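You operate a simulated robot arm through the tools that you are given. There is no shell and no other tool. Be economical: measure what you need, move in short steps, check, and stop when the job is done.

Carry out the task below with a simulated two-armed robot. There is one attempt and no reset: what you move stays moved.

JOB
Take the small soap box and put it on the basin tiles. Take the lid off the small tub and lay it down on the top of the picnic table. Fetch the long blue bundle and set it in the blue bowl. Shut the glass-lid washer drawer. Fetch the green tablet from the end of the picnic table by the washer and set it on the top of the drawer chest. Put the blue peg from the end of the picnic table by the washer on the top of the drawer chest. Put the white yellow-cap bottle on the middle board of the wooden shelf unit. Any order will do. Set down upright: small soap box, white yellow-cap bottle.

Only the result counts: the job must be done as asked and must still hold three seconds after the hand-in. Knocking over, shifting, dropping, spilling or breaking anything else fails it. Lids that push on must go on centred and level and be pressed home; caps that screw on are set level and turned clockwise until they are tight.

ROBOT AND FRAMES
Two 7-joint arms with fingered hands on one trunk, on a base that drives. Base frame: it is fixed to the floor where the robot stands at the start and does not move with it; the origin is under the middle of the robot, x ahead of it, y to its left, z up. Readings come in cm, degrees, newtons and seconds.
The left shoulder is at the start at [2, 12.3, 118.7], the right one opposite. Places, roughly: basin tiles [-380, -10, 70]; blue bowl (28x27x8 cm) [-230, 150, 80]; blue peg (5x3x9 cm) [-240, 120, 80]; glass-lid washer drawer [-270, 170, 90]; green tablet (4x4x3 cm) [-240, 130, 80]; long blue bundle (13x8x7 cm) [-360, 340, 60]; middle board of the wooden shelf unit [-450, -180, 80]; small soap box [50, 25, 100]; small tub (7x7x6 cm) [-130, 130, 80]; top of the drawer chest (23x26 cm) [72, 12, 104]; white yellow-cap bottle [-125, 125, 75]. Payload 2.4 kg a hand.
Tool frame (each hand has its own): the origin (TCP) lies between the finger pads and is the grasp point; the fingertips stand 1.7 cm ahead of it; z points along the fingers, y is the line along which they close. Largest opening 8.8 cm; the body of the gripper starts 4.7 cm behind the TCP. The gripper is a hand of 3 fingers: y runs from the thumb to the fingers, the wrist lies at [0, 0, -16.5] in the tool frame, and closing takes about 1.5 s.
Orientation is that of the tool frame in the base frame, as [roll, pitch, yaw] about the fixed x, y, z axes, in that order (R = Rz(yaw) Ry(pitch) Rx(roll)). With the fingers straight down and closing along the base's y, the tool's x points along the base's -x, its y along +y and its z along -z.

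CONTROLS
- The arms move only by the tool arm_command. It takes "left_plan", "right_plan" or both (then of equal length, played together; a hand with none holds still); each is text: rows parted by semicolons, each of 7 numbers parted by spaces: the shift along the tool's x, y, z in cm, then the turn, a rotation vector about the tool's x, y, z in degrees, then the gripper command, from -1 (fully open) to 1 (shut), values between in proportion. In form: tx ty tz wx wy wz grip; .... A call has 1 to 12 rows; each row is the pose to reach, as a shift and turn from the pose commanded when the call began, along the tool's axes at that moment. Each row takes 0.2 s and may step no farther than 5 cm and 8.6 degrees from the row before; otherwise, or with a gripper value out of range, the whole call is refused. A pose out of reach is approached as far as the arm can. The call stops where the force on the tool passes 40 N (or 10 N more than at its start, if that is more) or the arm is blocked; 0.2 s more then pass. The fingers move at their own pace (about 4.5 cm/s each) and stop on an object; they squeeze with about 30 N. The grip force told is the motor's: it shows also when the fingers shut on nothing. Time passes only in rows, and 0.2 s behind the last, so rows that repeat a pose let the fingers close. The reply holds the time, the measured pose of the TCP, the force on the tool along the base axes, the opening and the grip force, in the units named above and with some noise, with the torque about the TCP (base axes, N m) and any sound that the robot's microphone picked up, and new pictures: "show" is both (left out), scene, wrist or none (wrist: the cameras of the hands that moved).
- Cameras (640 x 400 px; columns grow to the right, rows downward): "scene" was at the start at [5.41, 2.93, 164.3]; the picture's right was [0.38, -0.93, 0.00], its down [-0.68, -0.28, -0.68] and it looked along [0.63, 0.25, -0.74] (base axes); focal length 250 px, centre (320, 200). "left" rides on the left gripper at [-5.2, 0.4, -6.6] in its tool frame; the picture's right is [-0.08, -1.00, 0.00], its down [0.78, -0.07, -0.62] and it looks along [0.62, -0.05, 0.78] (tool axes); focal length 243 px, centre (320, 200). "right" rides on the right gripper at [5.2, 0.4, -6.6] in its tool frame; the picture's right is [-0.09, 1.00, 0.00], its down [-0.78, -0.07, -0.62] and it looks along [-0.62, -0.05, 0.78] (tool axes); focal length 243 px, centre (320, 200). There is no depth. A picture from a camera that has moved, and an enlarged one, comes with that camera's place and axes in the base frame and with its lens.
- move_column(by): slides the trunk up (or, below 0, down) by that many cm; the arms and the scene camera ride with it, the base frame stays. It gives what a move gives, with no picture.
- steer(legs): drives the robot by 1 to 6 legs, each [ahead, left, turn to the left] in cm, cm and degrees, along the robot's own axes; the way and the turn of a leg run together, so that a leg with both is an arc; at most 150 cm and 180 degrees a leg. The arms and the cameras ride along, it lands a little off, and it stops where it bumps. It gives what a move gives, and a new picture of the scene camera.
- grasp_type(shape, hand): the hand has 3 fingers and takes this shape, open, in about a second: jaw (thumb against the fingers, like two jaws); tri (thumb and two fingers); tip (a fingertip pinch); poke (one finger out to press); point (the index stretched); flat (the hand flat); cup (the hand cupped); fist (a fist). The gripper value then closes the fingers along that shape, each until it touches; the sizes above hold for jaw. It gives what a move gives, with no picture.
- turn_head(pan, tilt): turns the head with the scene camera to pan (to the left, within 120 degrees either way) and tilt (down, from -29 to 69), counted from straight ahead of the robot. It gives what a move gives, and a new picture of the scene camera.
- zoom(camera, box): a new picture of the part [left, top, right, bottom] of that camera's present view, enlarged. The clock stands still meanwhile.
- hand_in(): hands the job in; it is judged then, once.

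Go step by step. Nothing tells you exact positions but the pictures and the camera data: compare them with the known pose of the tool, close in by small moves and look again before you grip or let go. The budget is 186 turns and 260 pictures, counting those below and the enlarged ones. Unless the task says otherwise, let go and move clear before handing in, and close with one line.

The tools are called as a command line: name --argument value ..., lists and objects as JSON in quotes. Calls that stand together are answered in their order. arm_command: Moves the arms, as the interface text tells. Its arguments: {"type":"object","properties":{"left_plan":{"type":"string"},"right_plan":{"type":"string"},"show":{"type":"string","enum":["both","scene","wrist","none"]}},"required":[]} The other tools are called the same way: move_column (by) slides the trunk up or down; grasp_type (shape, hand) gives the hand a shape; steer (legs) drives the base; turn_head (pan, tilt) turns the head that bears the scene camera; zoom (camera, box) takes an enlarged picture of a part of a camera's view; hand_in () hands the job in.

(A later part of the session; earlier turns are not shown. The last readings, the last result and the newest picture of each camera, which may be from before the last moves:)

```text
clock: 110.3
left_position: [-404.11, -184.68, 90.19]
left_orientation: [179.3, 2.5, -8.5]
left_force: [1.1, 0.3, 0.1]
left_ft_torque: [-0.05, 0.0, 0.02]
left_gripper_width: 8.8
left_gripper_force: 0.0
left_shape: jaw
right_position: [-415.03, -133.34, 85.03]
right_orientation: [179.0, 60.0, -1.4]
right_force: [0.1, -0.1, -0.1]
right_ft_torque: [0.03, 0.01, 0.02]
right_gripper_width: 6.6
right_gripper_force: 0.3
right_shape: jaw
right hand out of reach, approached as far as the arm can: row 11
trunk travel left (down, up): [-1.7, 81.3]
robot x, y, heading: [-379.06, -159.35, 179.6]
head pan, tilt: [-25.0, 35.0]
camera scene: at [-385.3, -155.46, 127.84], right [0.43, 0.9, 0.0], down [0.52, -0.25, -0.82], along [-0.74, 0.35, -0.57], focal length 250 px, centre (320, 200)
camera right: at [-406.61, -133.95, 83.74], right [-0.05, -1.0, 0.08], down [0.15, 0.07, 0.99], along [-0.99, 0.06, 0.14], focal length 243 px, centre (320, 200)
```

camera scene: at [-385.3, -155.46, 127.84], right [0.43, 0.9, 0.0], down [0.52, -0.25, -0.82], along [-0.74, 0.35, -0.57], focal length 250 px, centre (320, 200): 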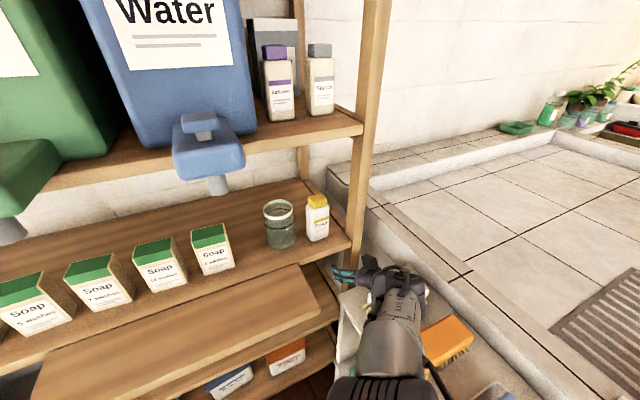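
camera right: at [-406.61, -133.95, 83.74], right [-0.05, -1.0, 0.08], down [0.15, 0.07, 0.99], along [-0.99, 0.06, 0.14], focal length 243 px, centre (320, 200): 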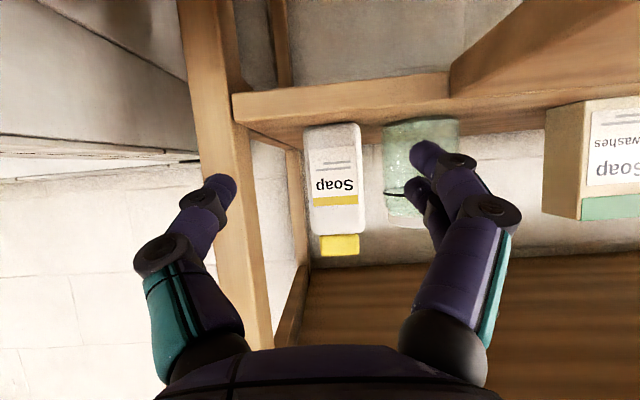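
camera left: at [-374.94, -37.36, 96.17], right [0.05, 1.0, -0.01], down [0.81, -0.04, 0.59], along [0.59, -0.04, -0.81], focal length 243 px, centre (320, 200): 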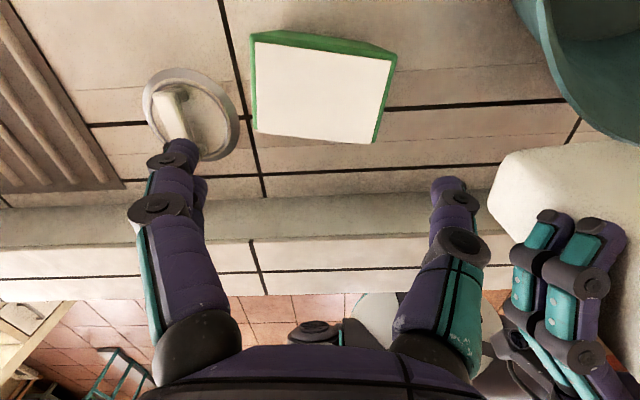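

The bottle stands upright on the middle board. I'll raise up, back out the way I came, and look toward the washers and the bundle.

move_column --by 25

steer --legs '[[-34, 2, 0], [-27, -17, 0], [-36, -32, 0], [0, -110, 0], [0, 0, -90]]'

turn_head --pan 0 --tilt 20

```text
clock: 112.9
left_position: [-404.1, -184.75, 115.28]
left_orientation: [179.4, 2.5, -8.5]
left_force: [-0.1, -0.3, 0.2]
left_ft_torque: [0.0, 0.02, 0.01]
left_gripper_width: 8.79
left_gripper_force: 0.1
left_shape: jaw
right_position: [-415.0, -133.42, 109.86]
right_orientation: [179.1, 60.1, -1.2]
right_force: [-0.6, -0.1, -0.1]
right_ft_torque: [-0.01, 0.0, -0.01]
right_gripper_width: 6.6
right_gripper_force: 0.1
right_shape: jaw
trunk travel left (down, up): [-26.7, 56.3]
robot x, y, heading: [-379.34, -158.74, 179.4]
head pan, tilt: [-25.0, 35.0]
```

```text
clock: 128.6
left_position: [-300.8, 23.95, 115.29]
left_orientation: [179.4, 2.5, -102.5]
left_force: [1.5, -0.2, 0.1]
left_ft_torque: [0.0, -0.01, 0.02]
left_gripper_width: 8.8
left_gripper_force: 0.0
left_shape: jaw
right_position: [-248.9, 31.49, 109.99]
right_orientation: [179.1, 60.0, -95.2]
right_force: [-0.1, 0.0, -0.6]
right_ft_torque: [0.01, 0.03, 0.02]
right_gripper_width: 6.57
right_gripper_force: 0.0
right_shape: jaw
trunk travel left (down, up): [-26.7, 56.3]
robot x, y, heading: [-277.13, -2.21, 85.3]
head pan, tilt: [-25.0, 35.0]
camera scene: at [-272.84, 3.4, 152.84], right [0.87, -0.49, 0.0], down [-0.28, -0.5, -0.82], along [0.4, 0.71, -0.57], focal length 250 px, centre (320, 200)
```

scene: 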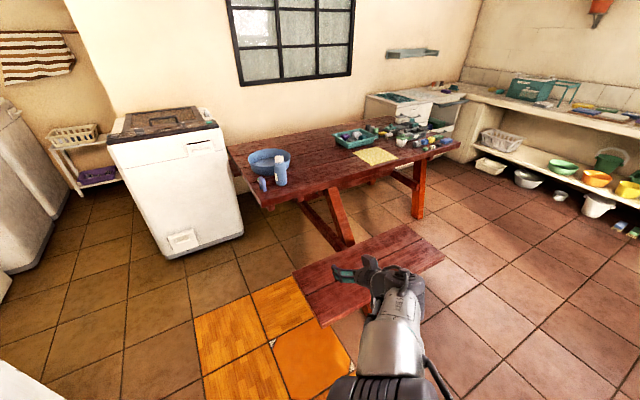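

```text
clock: 129.4
left_position: [-300.84, 24.23, 115.22]
left_orientation: [179.4, 2.5, -102.6]
left_force: [-0.9, 0.6, -0.1]
left_ft_torque: [0.01, 0.0, 0.02]
left_gripper_width: 8.81
left_gripper_force: 0.1
left_shape: jaw
right_position: [-248.88, 31.48, 109.97]
right_orientation: [179.1, 60.0, -95.2]
right_force: [0.3, -0.5, -0.1]
right_ft_torque: [0.02, 0.01, -0.01]
right_gripper_width: 6.59
right_gripper_force: 0.1
right_shape: jaw
trunk travel left (down, up): [-26.7, 56.3]
robot x, y, heading: [-277.05, -2.38, 85.2]
head pan, tilt: [0.0, 20.0]
camera scene: at [-276.44, 5.03, 155.22], right [1.0, -0.08, 0.0], down [-0.03, -0.34, -0.94], along [0.08, 0.94, -0.34], focal length 250 px, centre (320, 200)
```

scene: 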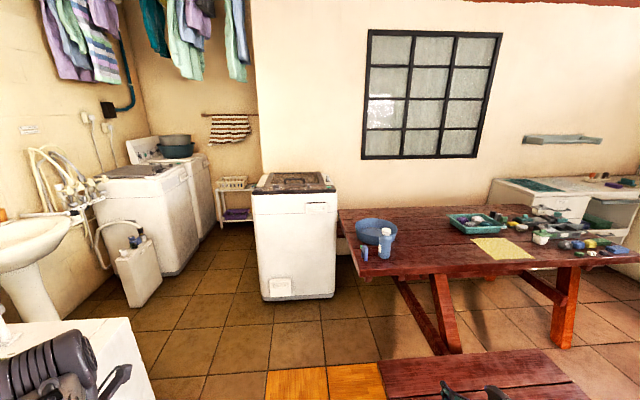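

zoom --camera "scene" --box '[180, 150, 340, 250]'

zoom --camera "scene" --box '[250, 170, 410, 290]'

```text
4.00 times, centred on (260, 200) of scene
camera zoom: at [-276.44, 5.03, 155.22], right [1.0, -0.08, 0.0], down [-0.03, -0.34, -0.94], along [0.08, 0.94, -0.34], focal length 998 px, centre (560, 200)
```

zoom: 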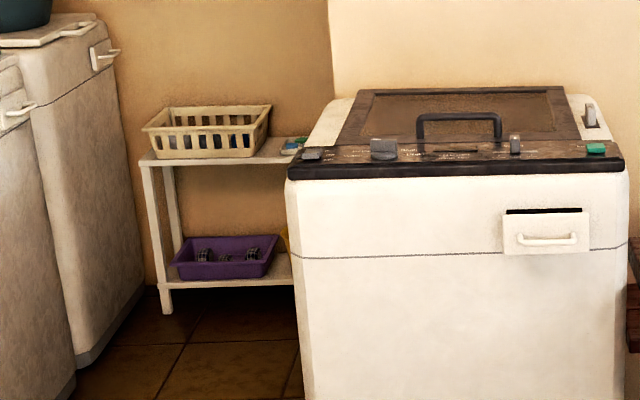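

```text
3.33 times, centred on (330, 230) of scene
camera zoom: at [-276.44, 5.03, 155.22], right [1.0, -0.08, 0.0], down [-0.03, -0.34, -0.94], along [0.08, 0.94, -0.34], focal length 832 px, centre (287, 100)
```

zoom: 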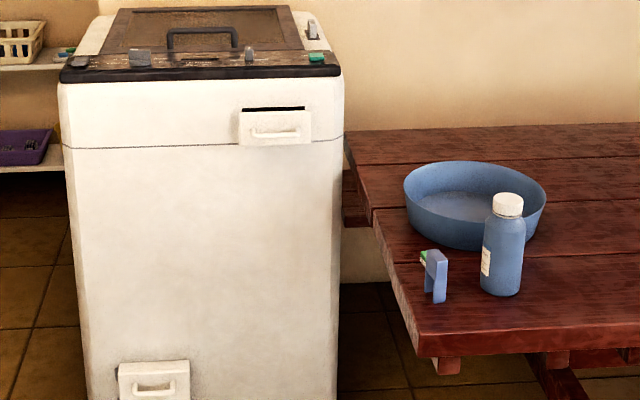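

The washer's upper-right drawer, near [-265, 168, 90], is slightly open. I'll drive in front of it and close the right hand to push it in.

steer --legs '[[0, 0, 4.7], [100, 4, 0]]'

arm_command --right_plan "0 0 0 0 -8 0 0; 0 0 0 0 -16 0 1; 0 0 0 0 -24 0 1; 0 0 0 0 -30 0 1; 0 0 0 0 -30 0 1; 0 0 0 0 -30 0 1; 0 0 0 0 -30 0 1; 0 0 0 0 -30 0 1; 0 0 0 0 -30 0 1" --show "both"

```text
clock: 135.0
left_position: [-306.22, 119.49, 115.2]
left_orientation: [179.4, 2.6, -98.5]
left_force: [0.6, -0.1, 0.4]
left_ft_torque: [0.03, 0.0, 0.0]
left_gripper_width: 8.8
left_gripper_force: 0.0
left_shape: jaw
right_position: [-254.97, 130.5, 109.91]
right_orientation: [179.1, 60.0, -91.1]
right_force: [0.2, 0.5, 0.5]
right_ft_torque: [-0.01, 0.0, 0.0]
right_gripper_width: 6.6
right_gripper_force: 0.0
right_shape: jaw
trunk travel left (down, up): [-26.7, 56.3]
robot x, y, heading: [-280.99, 94.69, 89.4]
head pan, tilt: [0.0, 20.0]
camera scene: at [-280.57, 102.19, 155.22], right [1.0, -0.01, 0.0], down [0.0, -0.34, -0.94], along [0.01, 0.94, -0.34], focal length 250 px, centre (320, 200)
```

scene: 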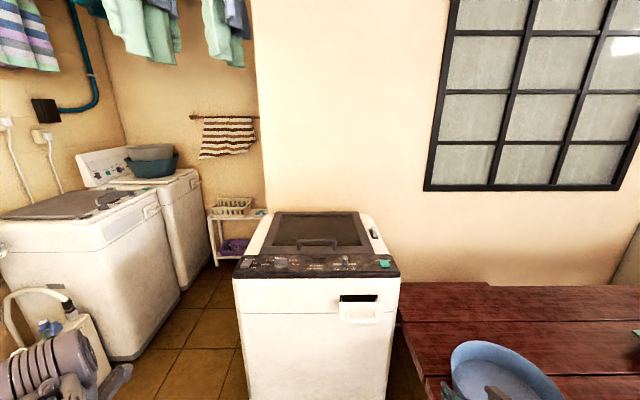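

```text
clock: 137.0
left_position: [-306.1, 119.5, 115.36]
left_orientation: [179.5, 2.4, -98.6]
left_force: [0.5, 0.2, -1.3]
left_ft_torque: [-0.02, 0.0, -0.03]
left_gripper_width: 8.82
left_gripper_force: 0.0
left_shape: jaw
right_position: [-254.92, 130.63, 110.08]
right_orientation: [90.1, 89.5, 179.5]
right_force: [0.4, 0.2, 0.2]
right_ft_torque: [-0.01, 0.01, 0.0]
right_gripper_width: 0.0
right_gripper_force: 30.0
right_shape: jaw
trunk travel left (down, up): [-26.7, 56.3]
robot x, y, heading: [-280.36, 95.04, 89.3]
head pan, tilt: [0.0, 20.0]
camera scene: at [-280.56, 102.15, 155.22], right [1.0, -0.01, 0.0], down [0.0, -0.34, -0.94], along [0.01, 0.94, -0.34], focal length 250 px, centre (320, 200)
camera right: at [-255.4, 123.9, 104.76], right [-1.0, 0.01, 0.09], down [0.07, -0.62, 0.78], along [0.06, 0.78, 0.62], focal length 243 px, centre (320, 200)
```

scene: 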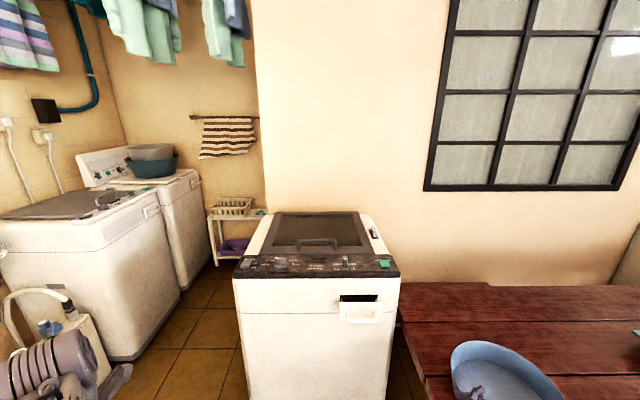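
right: 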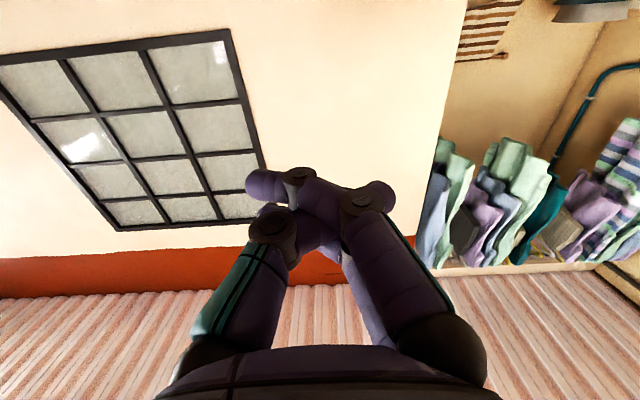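

I'll shift the hand to x≈-266 and lower it to z≈91.

arm_command --right_plan "0 4 0 0 0 0 1; 0 8 0 0 0 0 1; 0 11 0 0 0 0 1; 0 11 0 0 0 0 1" --show "none"

move_column --by -19

turn_head --pan -10 --tilt 35

zoom --camera "scene" --box '[200, 100, 460, 300]'

```text
clock: 138.0
left_position: [-306.21, 119.55, 115.33]
left_orientation: [179.3, 2.5, -98.4]
left_force: [-0.4, -0.3, -0.2]
left_ft_torque: [0.01, 0.01, 0.01]
left_gripper_width: 8.79
left_gripper_force: 0.1
left_shape: jaw
right_position: [-265.74, 131.94, 108.83]
right_orientation: [88.9, 89.7, 178.5]
right_force: [0.5, -0.9, -0.2]
right_ft_torque: [-0.04, 0.01, -0.01]
right_gripper_width: 0.01
right_gripper_force: 30.1
right_shape: jaw
right hand out of reach, approached as far as the arm can: row 1, 2, 3, 4
trunk travel left (down, up): [-26.7, 56.3]
robot x, y, heading: [-281.26, 94.51, 89.5]
head pan, tilt: [0.0, 20.0]
```

```text
clock: 140.1
left_position: [-306.17, 119.59, 96.41]
left_orientation: [179.4, 2.5, -98.5]
left_force: [-0.1, 0.1, -0.1]
left_ft_torque: [0.01, 0.02, 0.01]
left_gripper_width: 8.79
left_gripper_force: 0.0
left_shape: jaw
right_position: [-265.54, 132.04, 89.85]
right_orientation: [87.3, 89.5, 176.8]
right_force: [1.1, -0.5, 0.2]
right_ft_torque: [0.0, 0.02, 0.01]
right_gripper_width: 0.0
right_gripper_force: 29.8
right_shape: jaw
trunk travel left (down, up): [-7.7, 75.3]
robot x, y, heading: [-280.46, 95.06, 89.2]
head pan, tilt: [0.0, 20.0]
```

```text
clock: 140.8
left_position: [-306.24, 119.53, 96.31]
left_orientation: [179.4, 2.5, -98.6]
left_force: [-0.7, -0.3, 0.0]
left_ft_torque: [-0.01, 0.03, 0.01]
left_gripper_width: 8.79
left_gripper_force: 0.0
left_shape: jaw
right_position: [-265.71, 131.96, 89.91]
right_orientation: [87.3, 89.5, 176.9]
right_force: [0.5, -0.8, -0.1]
right_ft_torque: [-0.03, 0.02, 0.0]
right_gripper_width: 0.01
right_gripper_force: 29.8
right_shape: jaw
trunk travel left (down, up): [-7.7, 75.3]
robot x, y, heading: [-280.77, 94.67, 89.2]
head pan, tilt: [-10.0, 35.0]
camera scene: at [-279.05, 101.5, 133.85], right [0.98, -0.18, 0.0], down [-0.1, -0.56, -0.82], along [0.15, 0.81, -0.57], focal length 250 px, centre (320, 200)
```

scene: 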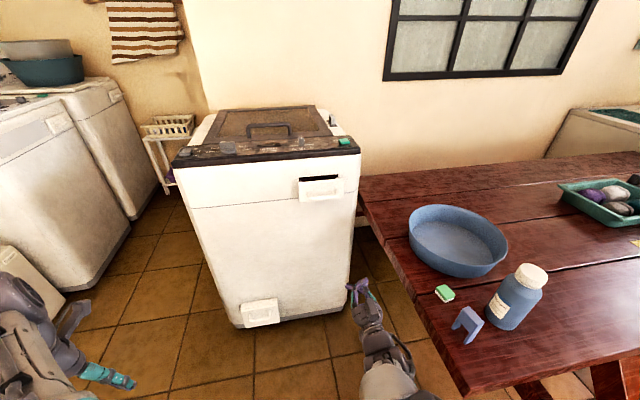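

```text
2.00 times, centred on (330, 200) of scene
camera zoom: at [-279.05, 101.5, 133.85], right [0.98, -0.18, 0.0], down [-0.1, -0.56, -0.82], along [0.15, 0.81, -0.57], focal length 499 px, centre (300, 200)
```

zoom: 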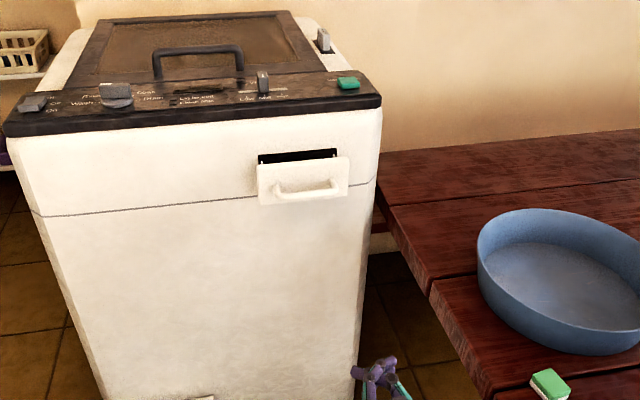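

The drawer front is near [-265.6, 171, 88]. I'll drive up and bring the closed fingers close to it.

steer --legs '[[22, 0, 0.5]]'

arm_command --right_plan "1 0 4 0 0 0 1; 1.8 0 8 0 0 0 1; 1.8 0 11 0 0 0 1; 1.8 0 11 0 0 0 1" --show "both"

zoom --camera "scene" --box '[220, 200, 420, 400]'

```text
clock: 142.5
left_position: [-306.15, 141.48, 96.37]
left_orientation: [179.3, 2.5, -98.1]
left_force: [-1.3, -0.6, 0.6]
left_ft_torque: [0.04, 0.02, -0.02]
left_gripper_width: 8.79
left_gripper_force: 0.1
left_shape: jaw
right_position: [-265.77, 154.31, 89.93]
right_orientation: [87.4, 89.5, 177.4]
right_force: [0.0, 0.0, 0.3]
right_ft_torque: [0.02, -0.01, 0.0]
right_gripper_width: 0.0
right_gripper_force: 30.2
right_shape: jaw
trunk travel left (down, up): [-7.7, 75.3]
robot x, y, heading: [-280.47, 117.06, 89.9]
head pan, tilt: [-10.0, 35.0]
camera scene: at [-278.96, 123.69, 133.84], right [0.98, -0.18, 0.0], down [-0.1, -0.56, -0.82], along [0.14, 0.81, -0.57], focal length 250 px, centre (320, 200)
```

scene: 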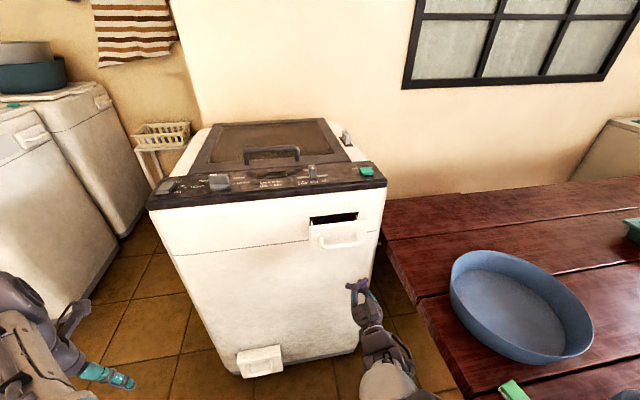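

```text
clock: 143.5
left_position: [-306.22, 141.43, 96.25]
left_orientation: [179.3, 2.5, -98.1]
left_force: [-0.5, -0.6, 0.8]
left_ft_torque: [0.02, 0.0, 0.03]
left_gripper_width: 8.76
left_gripper_force: 0.1
left_shape: jaw
right_position: [-265.77, 165.9, 87.93]
right_orientation: [89.5, 89.5, 179.5]
right_force: [-0.3, -0.5, -0.8]
right_ft_torque: [0.02, 0.01, 0.0]
right_gripper_width: 0.0
right_gripper_force: 30.2
right_shape: jaw
trunk travel left (down, up): [-7.7, 75.3]
robot x, y, heading: [-280.79, 116.98, 89.9]
head pan, tilt: [-10.0, 35.0]
camera scene: at [-278.95, 123.7, 133.84], right [0.98, -0.18, 0.0], down [-0.1, -0.56, -0.82], along [0.14, 0.81, -0.57], focal length 250 px, centre (320, 200)
camera right: at [-266.32, 159.26, 82.8], right [-1.0, 0.0, 0.09], down [0.07, -0.62, 0.78], along [0.06, 0.78, 0.62], focal length 243 px, centre (320, 200)
```

scene: 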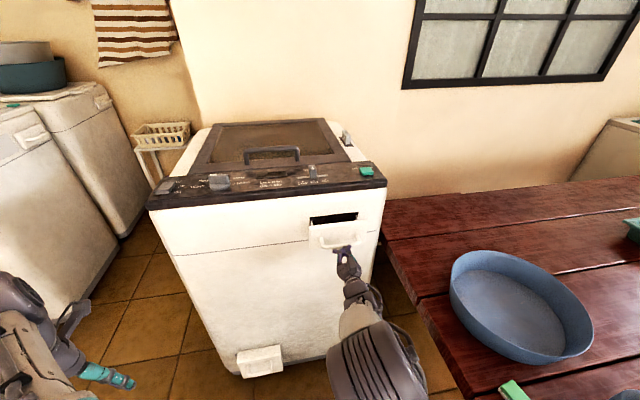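
right: 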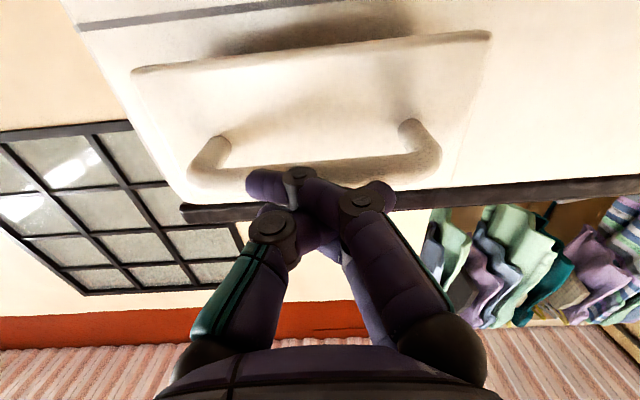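

```text
2.00 times, centred on (320, 300) of scene
camera zoom: at [-278.95, 123.7, 133.84], right [0.98, -0.18, 0.0], down [-0.1, -0.56, -0.82], along [0.14, 0.81, -0.57], focal length 499 px, centre (320, 0)
```

zoom: 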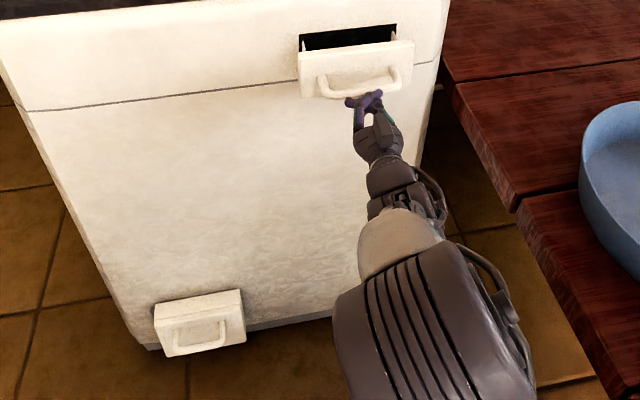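

The fingertips are aimed at the drawer handle. I'll push forward until it stops.

arm_command --right_plan "0 0 1 0 0 0 1; 0 0 2 0 0 0 1; 0 0 3 0 0 0 1; 0 0 4 0 0 0 1; 0 0 5 0 0 0 1; 0 0 6 0 0 0 1; 0 0 7 0 0 0 1; 0 0 8 0 0 0 1; 0 0 9 0 0 0 1; 0 0 10 0 0 0 1; 0 0 11 0 0 0 1; 0 0 12 0 0 0 1" --show "wrist"

zoom --camera "scene" --box '[260, 180, 420, 280]'

```text
clock: 145.1
left_position: [-306.28, 141.25, 96.44]
left_orientation: [179.4, 2.7, -98.2]
left_force: [0.2, -0.2, 0.2]
left_ft_torque: [0.01, -0.01, 0.0]
left_gripper_width: 8.8
left_gripper_force: 0.0
left_shape: jaw
right_position: [-265.59, 171.62, 88.14]
right_orientation: [108.2, 89.5, -162.0]
right_force: [0.0, -29.7, 2.4]
right_ft_torque: [-0.11, 0.15, 0.09]
right_gripper_width: 0.0
right_gripper_force: 29.9
right_shape: jaw
trunk travel left (down, up): [-7.7, 75.3]
robot x, y, heading: [-280.54, 116.72, 89.8]
head pan, tilt: [-10.0, 35.0]
stopped in row 7 (right hand): the force on the tool passed its limit at 46 N (the readings are from after the stop); the commanded pose is now the measured one
camera right: at [-266.21, 164.95, 83.02], right [-1.0, 0.0, 0.09], down [0.07, -0.62, 0.78], along [0.06, 0.79, 0.62], focal length 243 px, centre (320, 200)
```

right: 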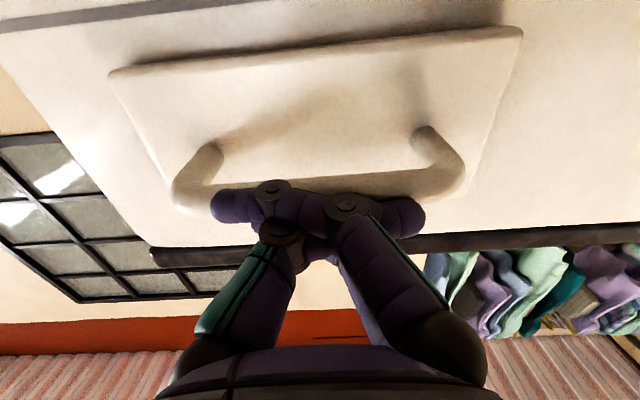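

```text
4.00 times, centred on (340, 230) of scene
camera zoom: at [-278.96, 123.15, 133.87], right [0.98, -0.18, 0.0], down [-0.1, -0.56, -0.82], along [0.15, 0.81, -0.57], focal length 998 px, centre (240, 80)
```

zoom: 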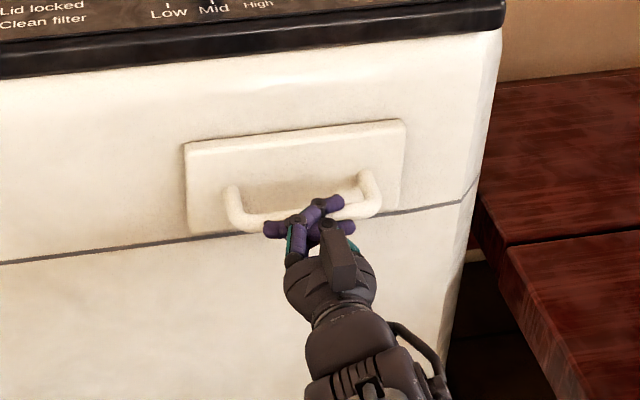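

The drawer looks flush. I'll retract and confirm.

arm_command --right_plan "0 0 -1 0 0 0 1; 0 0 -4 0 0 0 1; 0 0 -8 0 0 0 1; -2 0 -12 0 0 0 1" --show "none"

zoom --camera "scene" --box '[260, 180, 420, 280]'

move_column --by 20

turn_head --pan 30 --tilt 30

```text
clock: 146.1
left_position: [-306.22, 141.47, 96.18]
left_orientation: [179.4, 2.4, -98.1]
left_force: [-0.7, -0.4, 0.5]
left_ft_torque: [0.0, 0.0, 0.02]
left_gripper_width: 8.81
left_gripper_force: 0.1
left_shape: jaw
right_position: [-265.81, 160.22, 90.1]
right_orientation: [129.9, 89.4, -140.3]
right_force: [-0.4, 0.7, 0.1]
right_ft_torque: [0.02, -0.01, 0.01]
right_gripper_width: 0.0
right_gripper_force: 29.6
right_shape: jaw
trunk travel left (down, up): [-7.7, 75.3]
robot x, y, heading: [-280.77, 117.29, 89.6]
head pan, tilt: [-10.0, 35.0]
```

```text
4.00 times, centred on (340, 230) of scene
camera zoom: at [-278.94, 123.64, 133.84], right [0.98, -0.18, 0.0], down [-0.1, -0.56, -0.82], along [0.15, 0.81, -0.57], focal length 998 px, centre (240, 80)
```

zoom: 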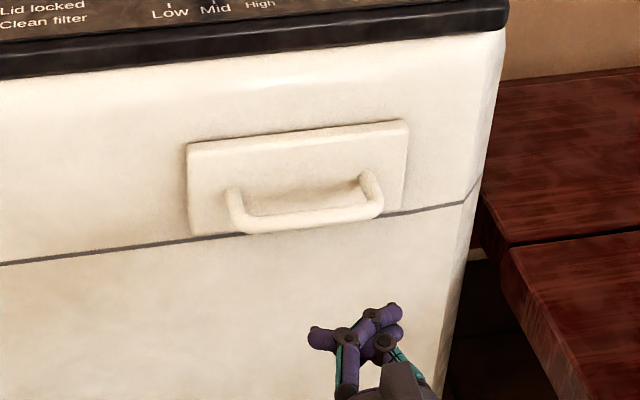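

```text
clock: 148.3
left_position: [-306.22, 141.49, 116.28]
left_orientation: [179.5, 2.5, -98.2]
left_force: [0.2, -0.8, 0.4]
left_ft_torque: [-0.01, -0.01, 0.04]
left_gripper_width: 8.76
left_gripper_force: 0.1
left_shape: jaw
right_position: [-265.73, 160.15, 110.08]
right_orientation: [126.0, 89.5, -144.2]
right_force: [-0.2, 0.0, 0.3]
right_ft_torque: [-0.03, 0.03, 0.0]
right_gripper_width: 0.02
right_gripper_force: 29.8
right_shape: jaw
trunk travel left (down, up): [-27.7, 55.3]
robot x, y, heading: [-280.46, 117.08, 89.8]
head pan, tilt: [-10.0, 35.0]
```

```text
clock: 149.4
left_position: [-306.23, 141.32, 116.32]
left_orientation: [179.5, 2.5, -98.2]
left_force: [-0.3, -1.4, -0.7]
left_ft_torque: [-0.03, -0.01, 0.0]
left_gripper_width: 8.79
left_gripper_force: 0.0
left_shape: jaw
right_position: [-265.67, 160.06, 110.1]
right_orientation: [125.7, 89.5, -144.4]
right_force: [0.1, 0.1, 0.0]
right_ft_torque: [-0.01, -0.05, 0.0]
right_gripper_width: 0.01
right_gripper_force: 30.0
right_shape: jaw
trunk travel left (down, up): [-27.7, 55.3]
robot x, y, heading: [-280.55, 117.01, 89.8]
head pan, tilt: [30.0, 30.0]
camera scene: at [-284.99, 122.83, 154.62], right [0.87, 0.5, 0.0], down [0.25, -0.43, -0.87], along [-0.43, 0.75, -0.5], focal length 250 px, centre (320, 200)
```

scene: 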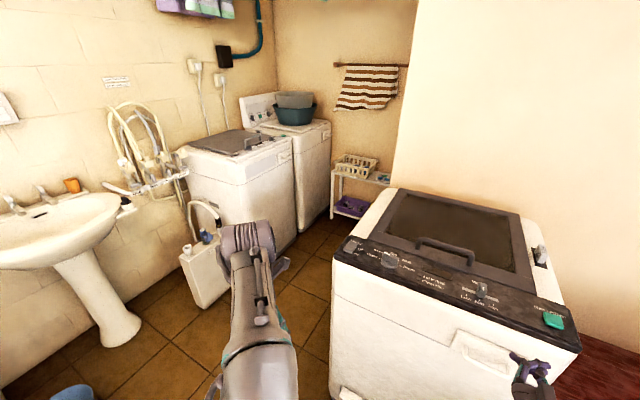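

zoom --camera "scene" --box '[300, 140, 420, 230]'

```text
4.44 times, centred on (360, 185) of scene
camera zoom: at [-284.99, 122.83, 154.62], right [0.87, 0.5, 0.0], down [0.25, -0.43, -0.87], along [-0.43, 0.75, -0.5], focal length 1109 px, centre (142, 267)
```

zoom: 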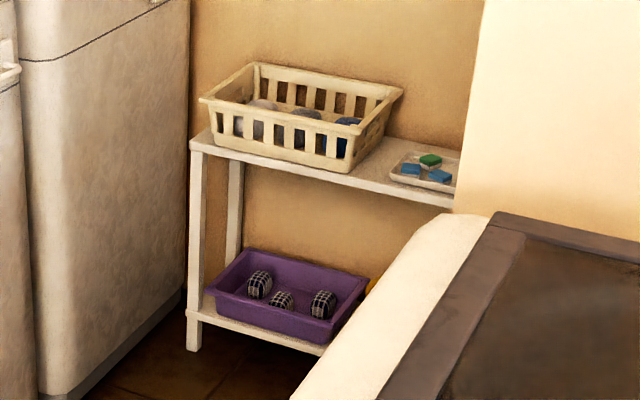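

The stand in the alcove holds a cream basket with the bundles. I'll point the right hand back down, drive into the alcove, and look inside.

arm_command --right_plan "0 0 -4 0 8 0 -1; 0 0 -8 0 16 0 -1; 0 0 -12 0 24 0 -1; 0 0 -12 0 32 0 -1; 0 0 -12 0 40 0 -1; 0 0 -12 0 48 0 -1; 0 0 -12 0 56 0 -1; 0 0 -12 0 64 0 -1; 0 0 -12 0 72 0 -1; 0 0 -12 0 80 0 -1; 0 0 -12 0 88 0 -1; 0 0 -12 0 90 0 -1" --show "none"

move_column --by 10

steer --legs '[[-10, 66, 0], [130, 0, 0]]'

turn_head --pan 10 --tilt 40

```text
clock: 152.0
left_position: [-306.19, 141.5, 116.2]
left_orientation: [179.3, 2.5, -98.2]
left_force: [0.0, -0.7, 0.0]
left_ft_torque: [0.02, 0.0, 0.0]
left_gripper_width: 8.8
left_gripper_force: 0.1
left_shape: jaw
right_position: [-265.54, 148.15, 110.11]
right_orientation: [179.6, -0.4, -90.1]
right_force: [0.4, -0.4, -0.4]
right_ft_torque: [-0.02, 0.02, -0.01]
right_gripper_width: 8.83
right_gripper_force: 0.1
right_shape: jaw
right hand out of reach, approached as far as the arm can: row 1, 2, 3, 4, 5, 6, 7, 8, 9, 10
trunk travel left (down, up): [-27.7, 55.3]
robot x, y, heading: [-280.87, 117.15, 89.8]
head pan, tilt: [30.0, 30.0]
```

```text
clock: 153.3
left_position: [-306.26, 141.55, 126.21]
left_orientation: [179.5, 2.6, -98.2]
left_force: [1.2, 0.4, -0.8]
left_ft_torque: [0.04, 0.04, -0.02]
left_gripper_width: 8.81
left_gripper_force: 0.1
left_shape: jaw
right_position: [-265.66, 148.17, 120.0]
right_orientation: [179.6, -0.2, -90.1]
right_force: [0.5, -0.1, 0.2]
right_ft_torque: [0.03, -0.02, -0.01]
right_gripper_width: 8.8
right_gripper_force: 0.1
right_shape: jaw
trunk travel left (down, up): [-37.7, 45.3]
robot x, y, heading: [-280.68, 116.83, 89.8]
head pan, tilt: [30.0, 30.0]
```

```text
clock: 156.3
left_position: [-361.42, 132.61, 126.22]
left_orientation: [179.2, 2.5, -96.0]
left_force: [0.1, 0.7, -0.6]
left_ft_torque: [-0.02, 0.01, 0.02]
left_gripper_width: 8.8
left_gripper_force: 0.1
left_shape: jaw
right_position: [-320.99, 140.93, 120.14]
right_orientation: [179.5, -0.3, -88.0]
right_force: [-0.6, 1.0, -0.6]
right_ft_torque: [-0.03, -0.02, -0.03]
right_gripper_width: 8.81
right_gripper_force: 0.1
right_shape: jaw
trunk travel left (down, up): [-37.7, 45.3]
robot x, y, heading: [-334.97, 108.82, 92.0]
head pan, tilt: [30.0, 30.0]
stopped in leg 1: the robot was blocked; the commanded pose is now the measured one
camera scene: at [-339.41, 114.87, 164.62], right [0.85, 0.53, 0.0], down [0.26, -0.43, -0.87], along [-0.46, 0.74, -0.5], focal length 250 px, centre (320, 200)
```

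scene: 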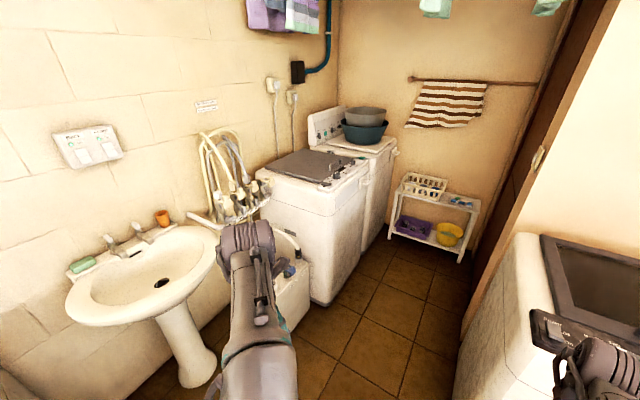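

```text
clock: 157.2
left_position: [-361.59, 132.57, 126.32]
left_orientation: [179.4, 2.5, -96.0]
left_force: [-0.2, -0.3, -0.2]
left_ft_torque: [0.01, 0.0, 0.03]
left_gripper_width: 8.79
left_gripper_force: 0.0
left_shape: jaw
right_position: [-321.23, 140.8, 120.16]
right_orientation: [179.6, -0.3, -88.0]
right_force: [-0.6, -0.3, -0.1]
right_ft_torque: [0.01, 0.0, -0.01]
right_gripper_width: 8.79
right_gripper_force: 0.0
right_shape: jaw
trunk travel left (down, up): [-37.7, 45.3]
robot x, y, heading: [-334.83, 108.91, 91.8]
head pan, tilt: [10.0, 40.0]
camera scene: at [-336.62, 115.44, 163.09], right [0.98, 0.21, 0.0], down [0.13, -0.63, -0.77], along [-0.16, 0.75, -0.64], focal length 250 px, centre (320, 200)
```

scene: 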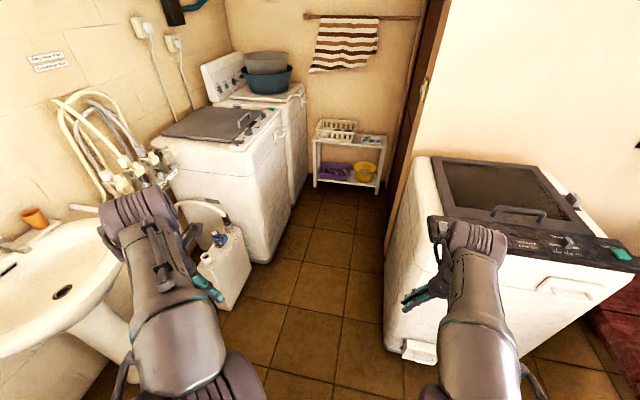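

I was blocked by the basin corner. I'll go forward first, then into the alcove toward the stand.

steer --legs '[[35, 8, -1.8], [70, 12, 0], [57, 0, 0]]'

turn_head --pan 5 --tilt 52

```text
clock: 165.8
left_position: [-381.99, 295.05, 126.27]
left_orientation: [179.4, 2.5, -97.9]
left_force: [-0.3, -0.7, 0.8]
left_ft_torque: [0.03, 0.0, -0.03]
left_gripper_width: 8.78
left_gripper_force: 0.0
left_shape: jaw
right_position: [-341.31, 301.9, 120.06]
right_orientation: [179.5, -0.3, -90.0]
right_force: [0.1, 1.0, 0.0]
right_ft_torque: [0.03, -0.02, 0.03]
right_gripper_width: 8.81
right_gripper_force: 0.1
right_shape: jaw
trunk travel left (down, up): [-37.7, 45.3]
robot x, y, heading: [-355.89, 270.83, 90.1]
head pan, tilt: [10.0, 40.0]
camera scene: at [-357.59, 277.02, 163.08], right [0.98, 0.17, 0.0], down [0.11, -0.63, -0.77], along [-0.13, 0.75, -0.64], focal length 250 px, centre (320, 200)
```

scene: 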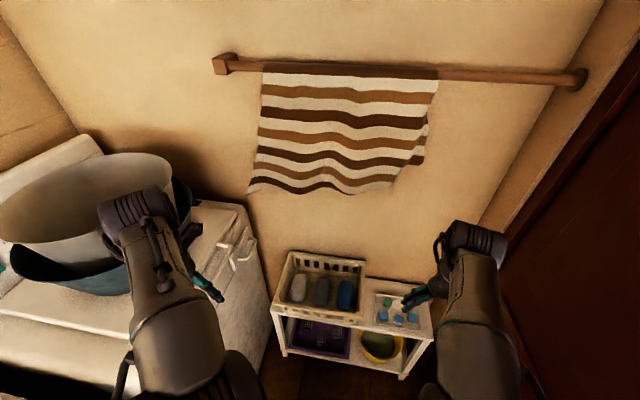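

```text
clock: 166.6
left_position: [-381.99, 294.92, 126.25]
left_orientation: [179.4, 2.5, -97.9]
left_force: [-0.3, 0.0, 0.2]
left_ft_torque: [0.02, 0.0, 0.0]
left_gripper_width: 8.81
left_gripper_force: 0.2
left_shape: jaw
right_position: [-341.37, 301.79, 120.16]
right_orientation: [179.6, -0.3, -89.8]
right_force: [-0.1, 0.5, 0.1]
right_ft_torque: [0.0, -0.02, 0.0]
right_gripper_width: 8.82
right_gripper_force: 0.0
right_shape: jaw
trunk travel left (down, up): [-37.7, 45.3]
robot x, y, heading: [-356.2, 270.7, 90.2]
head pan, tilt: [5.0, 52.0]
camera scene: at [-356.77, 276.05, 161.41], right [1.0, 0.09, 0.0], down [0.07, -0.78, -0.62], along [-0.05, 0.61, -0.79], focal length 250 px, centre (320, 200)
```

scene: 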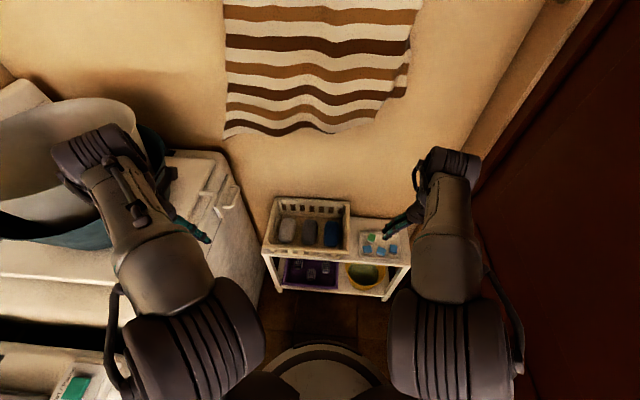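

zoom --camera "scene" --box '[250, 180, 410, 280]'

```text
4.00 times, centred on (330, 230) of scene
camera zoom: at [-356.77, 276.05, 161.41], right [1.0, 0.09, 0.0], down [0.07, -0.78, -0.62], along [-0.05, 0.61, -0.79], focal length 998 px, centre (280, 80)
```

zoom: 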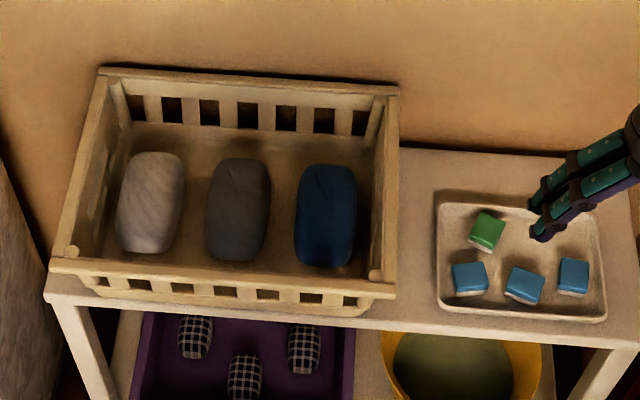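

The blue bundle lies in the basket at about [-356, 334, 62], its long side along y. I'll drive closer and bring the left hand over it.

steer --legs '[[20, 0, 0]]'

arm_command --left_plan "-2.5 -3.5 2.5 0 0 0 -0.8; -5 -7 5 0 0 0 -0.8; -7 -11 7.5 0 0 2 -0.8; -9 -15 9.5 0 0 4 -0.8; -11 -19 9.5 0 0 6 -0.8; -13 -22.5 9.5 0 0 8 -0.8; -15 -25.5 9.5 0 0 8 -0.8; -15 -25.5 9.5 0 0 8 -0.8" --show "both"

```text
clock: 168.2
left_position: [-382.13, 315.05, 126.21]
left_orientation: [179.4, 2.4, -97.6]
left_force: [0.7, 0.1, -0.2]
left_ft_torque: [-0.02, 0.0, -0.03]
left_gripper_width: 8.77
left_gripper_force: 0.1
left_shape: jaw
right_position: [-341.54, 322.24, 120.11]
right_orientation: [179.6, -0.3, -89.5]
right_force: [0.2, 0.2, 0.1]
right_ft_torque: [0.0, -0.02, -0.01]
right_gripper_width: 8.81
right_gripper_force: 0.0
right_shape: jaw
trunk travel left (down, up): [-37.7, 45.3]
robot x, y, heading: [-356.25, 290.67, 90.4]
head pan, tilt: [5.0, 52.0]
camera scene: at [-356.86, 296.42, 161.39], right [1.0, 0.09, 0.0], down [0.07, -0.79, -0.61], along [-0.06, 0.61, -0.79], focal length 250 px, centre (320, 200)
```

scene: 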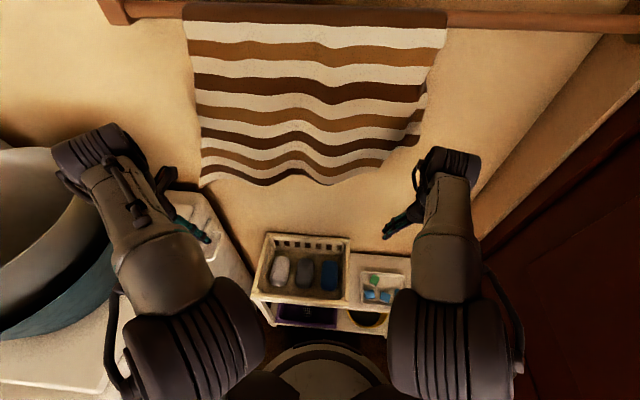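

```text
refused: row 3 steps farther than a row can; nothing moved
```

steer --legs '[[4, 0, -0.4]]'

arm_command --left_plan "-2 -2.6 2 0 0 -1 -0.8; -4 -5.2 4 0 0 -2 -0.8; -6 -8 6 0 0 -3 -0.8; -8 -11 8 0 0 -4 -0.8; -10.5 -14 9 0 0 -5 -0.8; -13 -17 9.5 0 0 -6 -0.8; -16 -20 9.5 0 0 -7 -0.8; -18 -23 9.5 0 0 -7.6 -0.8; -19.5 -23.4 9.5 0 0 -7.6 -0.8; -19.5 -23.4 9.5 0 0 -7.6 -0.8" --show "both"

```text
clock: 169.0
left_position: [-382.03, 319.54, 126.18]
left_orientation: [179.4, 2.4, -97.9]
left_force: [-0.3, 0.5, -0.6]
left_ft_torque: [-0.04, 0.01, 0.01]
left_gripper_width: 8.79
left_gripper_force: 0.0
left_shape: jaw
right_position: [-341.38, 326.15, 120.2]
right_orientation: [179.6, -0.3, -89.9]
right_force: [0.5, 0.7, 0.0]
right_ft_torque: [0.0, 0.03, 0.02]
right_gripper_width: 8.84
right_gripper_force: 0.0
right_shape: jaw
trunk travel left (down, up): [-37.7, 45.3]
robot x, y, heading: [-356.29, 294.74, 90.2]
head pan, tilt: [5.0, 52.0]
camera scene: at [-356.83, 300.54, 161.39], right [1.0, 0.09, 0.0], down [0.07, -0.79, -0.61], along [-0.05, 0.61, -0.79], focal length 250 px, centre (320, 200)
```

scene: 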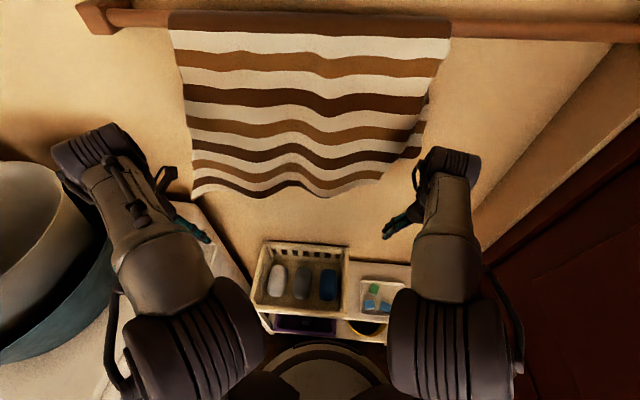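

```text
clock: 170.6
left_position: [-361.96, 331.11, 117.59]
left_orientation: [179.4, 1.6, -90.0]
left_force: [-8.8, -21.1, 1.2]
left_ft_torque: [1.79, -0.8, 0.75]
left_gripper_width: 7.92
left_gripper_force: 0.1
left_shape: jaw
left hand out of reach, approached as far as the arm can: row 1, 2, 3
right_position: [-341.56, 325.94, 120.18]
right_orientation: [179.6, -0.2, -89.7]
right_force: [0.2, -0.9, -0.6]
right_ft_torque: [0.0, -0.02, 0.02]
right_gripper_width: 8.83
right_gripper_force: 0.0
right_shape: jaw
trunk travel left (down, up): [-37.7, 45.3]
robot x, y, heading: [-356.39, 294.97, 90.1]
head pan, tilt: [5.0, 52.0]
stopped in row 7 (left hand): the force on the tool passed its limit at 102 N (the readings are from after the stop); the commanded pose is now the measured one
camera scene: at [-356.88, 300.02, 161.41], right [1.0, 0.09, 0.0], down [0.07, -0.78, -0.62], along [-0.05, 0.61, -0.79], focal length 250 px, centre (320, 200)
camera left: at [-362.42, 336.02, 124.35], right [1.0, 0.08, -0.01], down [0.07, -0.8, 0.6], along [0.04, -0.6, -0.8], focal length 243 px, centre (320, 200)
```

scene: 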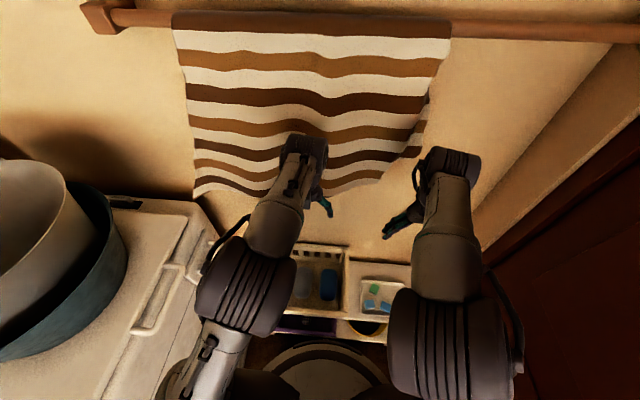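
left: 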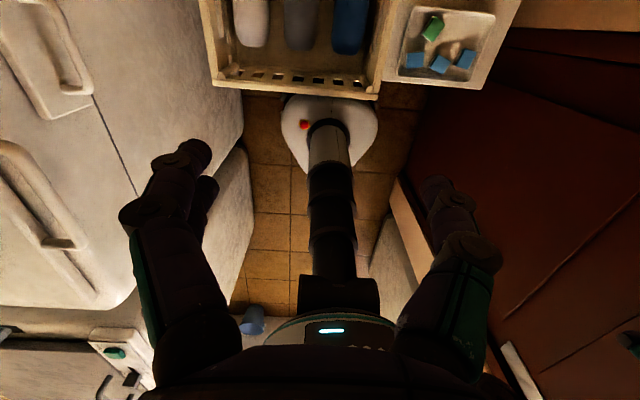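

The left wrist touched the hanging towel. I'll pull back, tilt the hand forward 20°, and lower before reaching in below the towel.

arm_command --left_plan "3 0 0 0 0 0 -0.8; 6 -1 0 0 -7 0 -0.8; 9 -2.5 0 0 -14 0 -0.8; 9 -4 0 0 -20 0 -0.8; 9 -5.5 0 0 -20 0 -0.8; 9 -5.5 0 0 -20 0 -0.8" --show "none"

move_column --by -30

zoom --camera "left" --box '[0, 0, 640, 400]'

turn_head --pan 0 --tilt 45

```text
clock: 172.0
left_position: [-356.42, 322.43, 117.18]
left_orientation: [179.4, 21.7, -90.6]
left_force: [-0.5, -0.9, -0.5]
left_ft_torque: [-0.01, 0.03, 0.05]
left_gripper_width: 7.93
left_gripper_force: 0.2
left_shape: jaw
right_position: [-341.52, 325.99, 120.04]
right_orientation: [179.6, -0.2, -89.8]
right_force: [0.0, -0.1, -0.1]
right_ft_torque: [0.02, 0.0, -0.01]
right_gripper_width: 8.82
right_gripper_force: 0.1
right_shape: jaw
trunk travel left (down, up): [-37.7, 45.3]
robot x, y, heading: [-356.1, 294.83, 89.9]
head pan, tilt: [5.0, 52.0]
```

```text
clock: 175.0
left_position: [-356.53, 322.35, 87.16]
left_orientation: [179.3, 21.7, -90.6]
left_force: [-0.3, 0.6, 0.2]
left_ft_torque: [0.03, -0.01, 0.02]
left_gripper_width: 7.94
left_gripper_force: 0.1
left_shape: jaw
right_position: [-341.47, 326.14, 90.17]
right_orientation: [179.7, -0.3, -89.8]
right_force: [-0.4, 0.8, -0.4]
right_ft_torque: [0.03, 0.01, 0.02]
right_gripper_width: 8.8
right_gripper_force: 0.0
right_shape: jaw
trunk travel left (down, up): [-7.7, 75.3]
robot x, y, heading: [-356.14, 294.61, 90.1]
head pan, tilt: [5.0, 52.0]
```

```text
1.00 times, centred on (320, 200) of left (not enlarged: the box is as wide or as high as the picture)
camera zoom: at [-356.95, 324.65, 95.26], right [1.0, 0.07, 0.02], down [0.06, -0.96, 0.29], along [0.04, -0.29, -0.96], focal length 243 px, centre (320, 200)
```

zoom: 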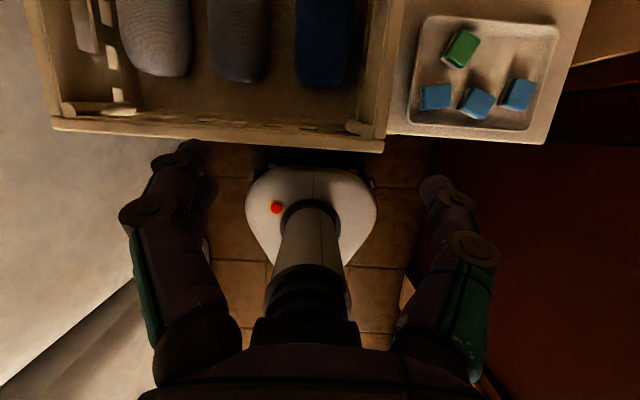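

```text
clock: 175.7
left_position: [-356.63, 322.38, 87.12]
left_orientation: [179.4, 21.7, -90.6]
left_force: [-0.2, 1.1, 0.4]
left_ft_torque: [0.02, 0.0, -0.01]
left_gripper_width: 7.92
left_gripper_force: 0.0
left_shape: jaw
right_position: [-341.5, 326.03, 90.02]
right_orientation: [179.6, -0.3, -89.8]
right_force: [-0.4, -0.3, 1.3]
right_ft_torque: [0.0, 0.0, 0.01]
right_gripper_width: 8.8
right_gripper_force: 0.0
right_shape: jaw
trunk travel left (down, up): [-7.7, 75.3]
robot x, y, heading: [-356.16, 294.75, 90.2]
head pan, tilt: [0.0, 45.0]
camera scene: at [-356.18, 300.9, 132.35], right [1.0, 0.0, 0.0], down [0.0, -0.71, -0.71], along [0.0, 0.71, -0.71], focal length 250 px, centre (320, 200)
```

scene: 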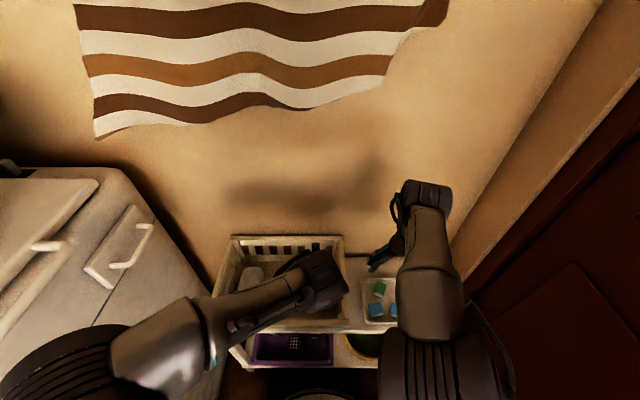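

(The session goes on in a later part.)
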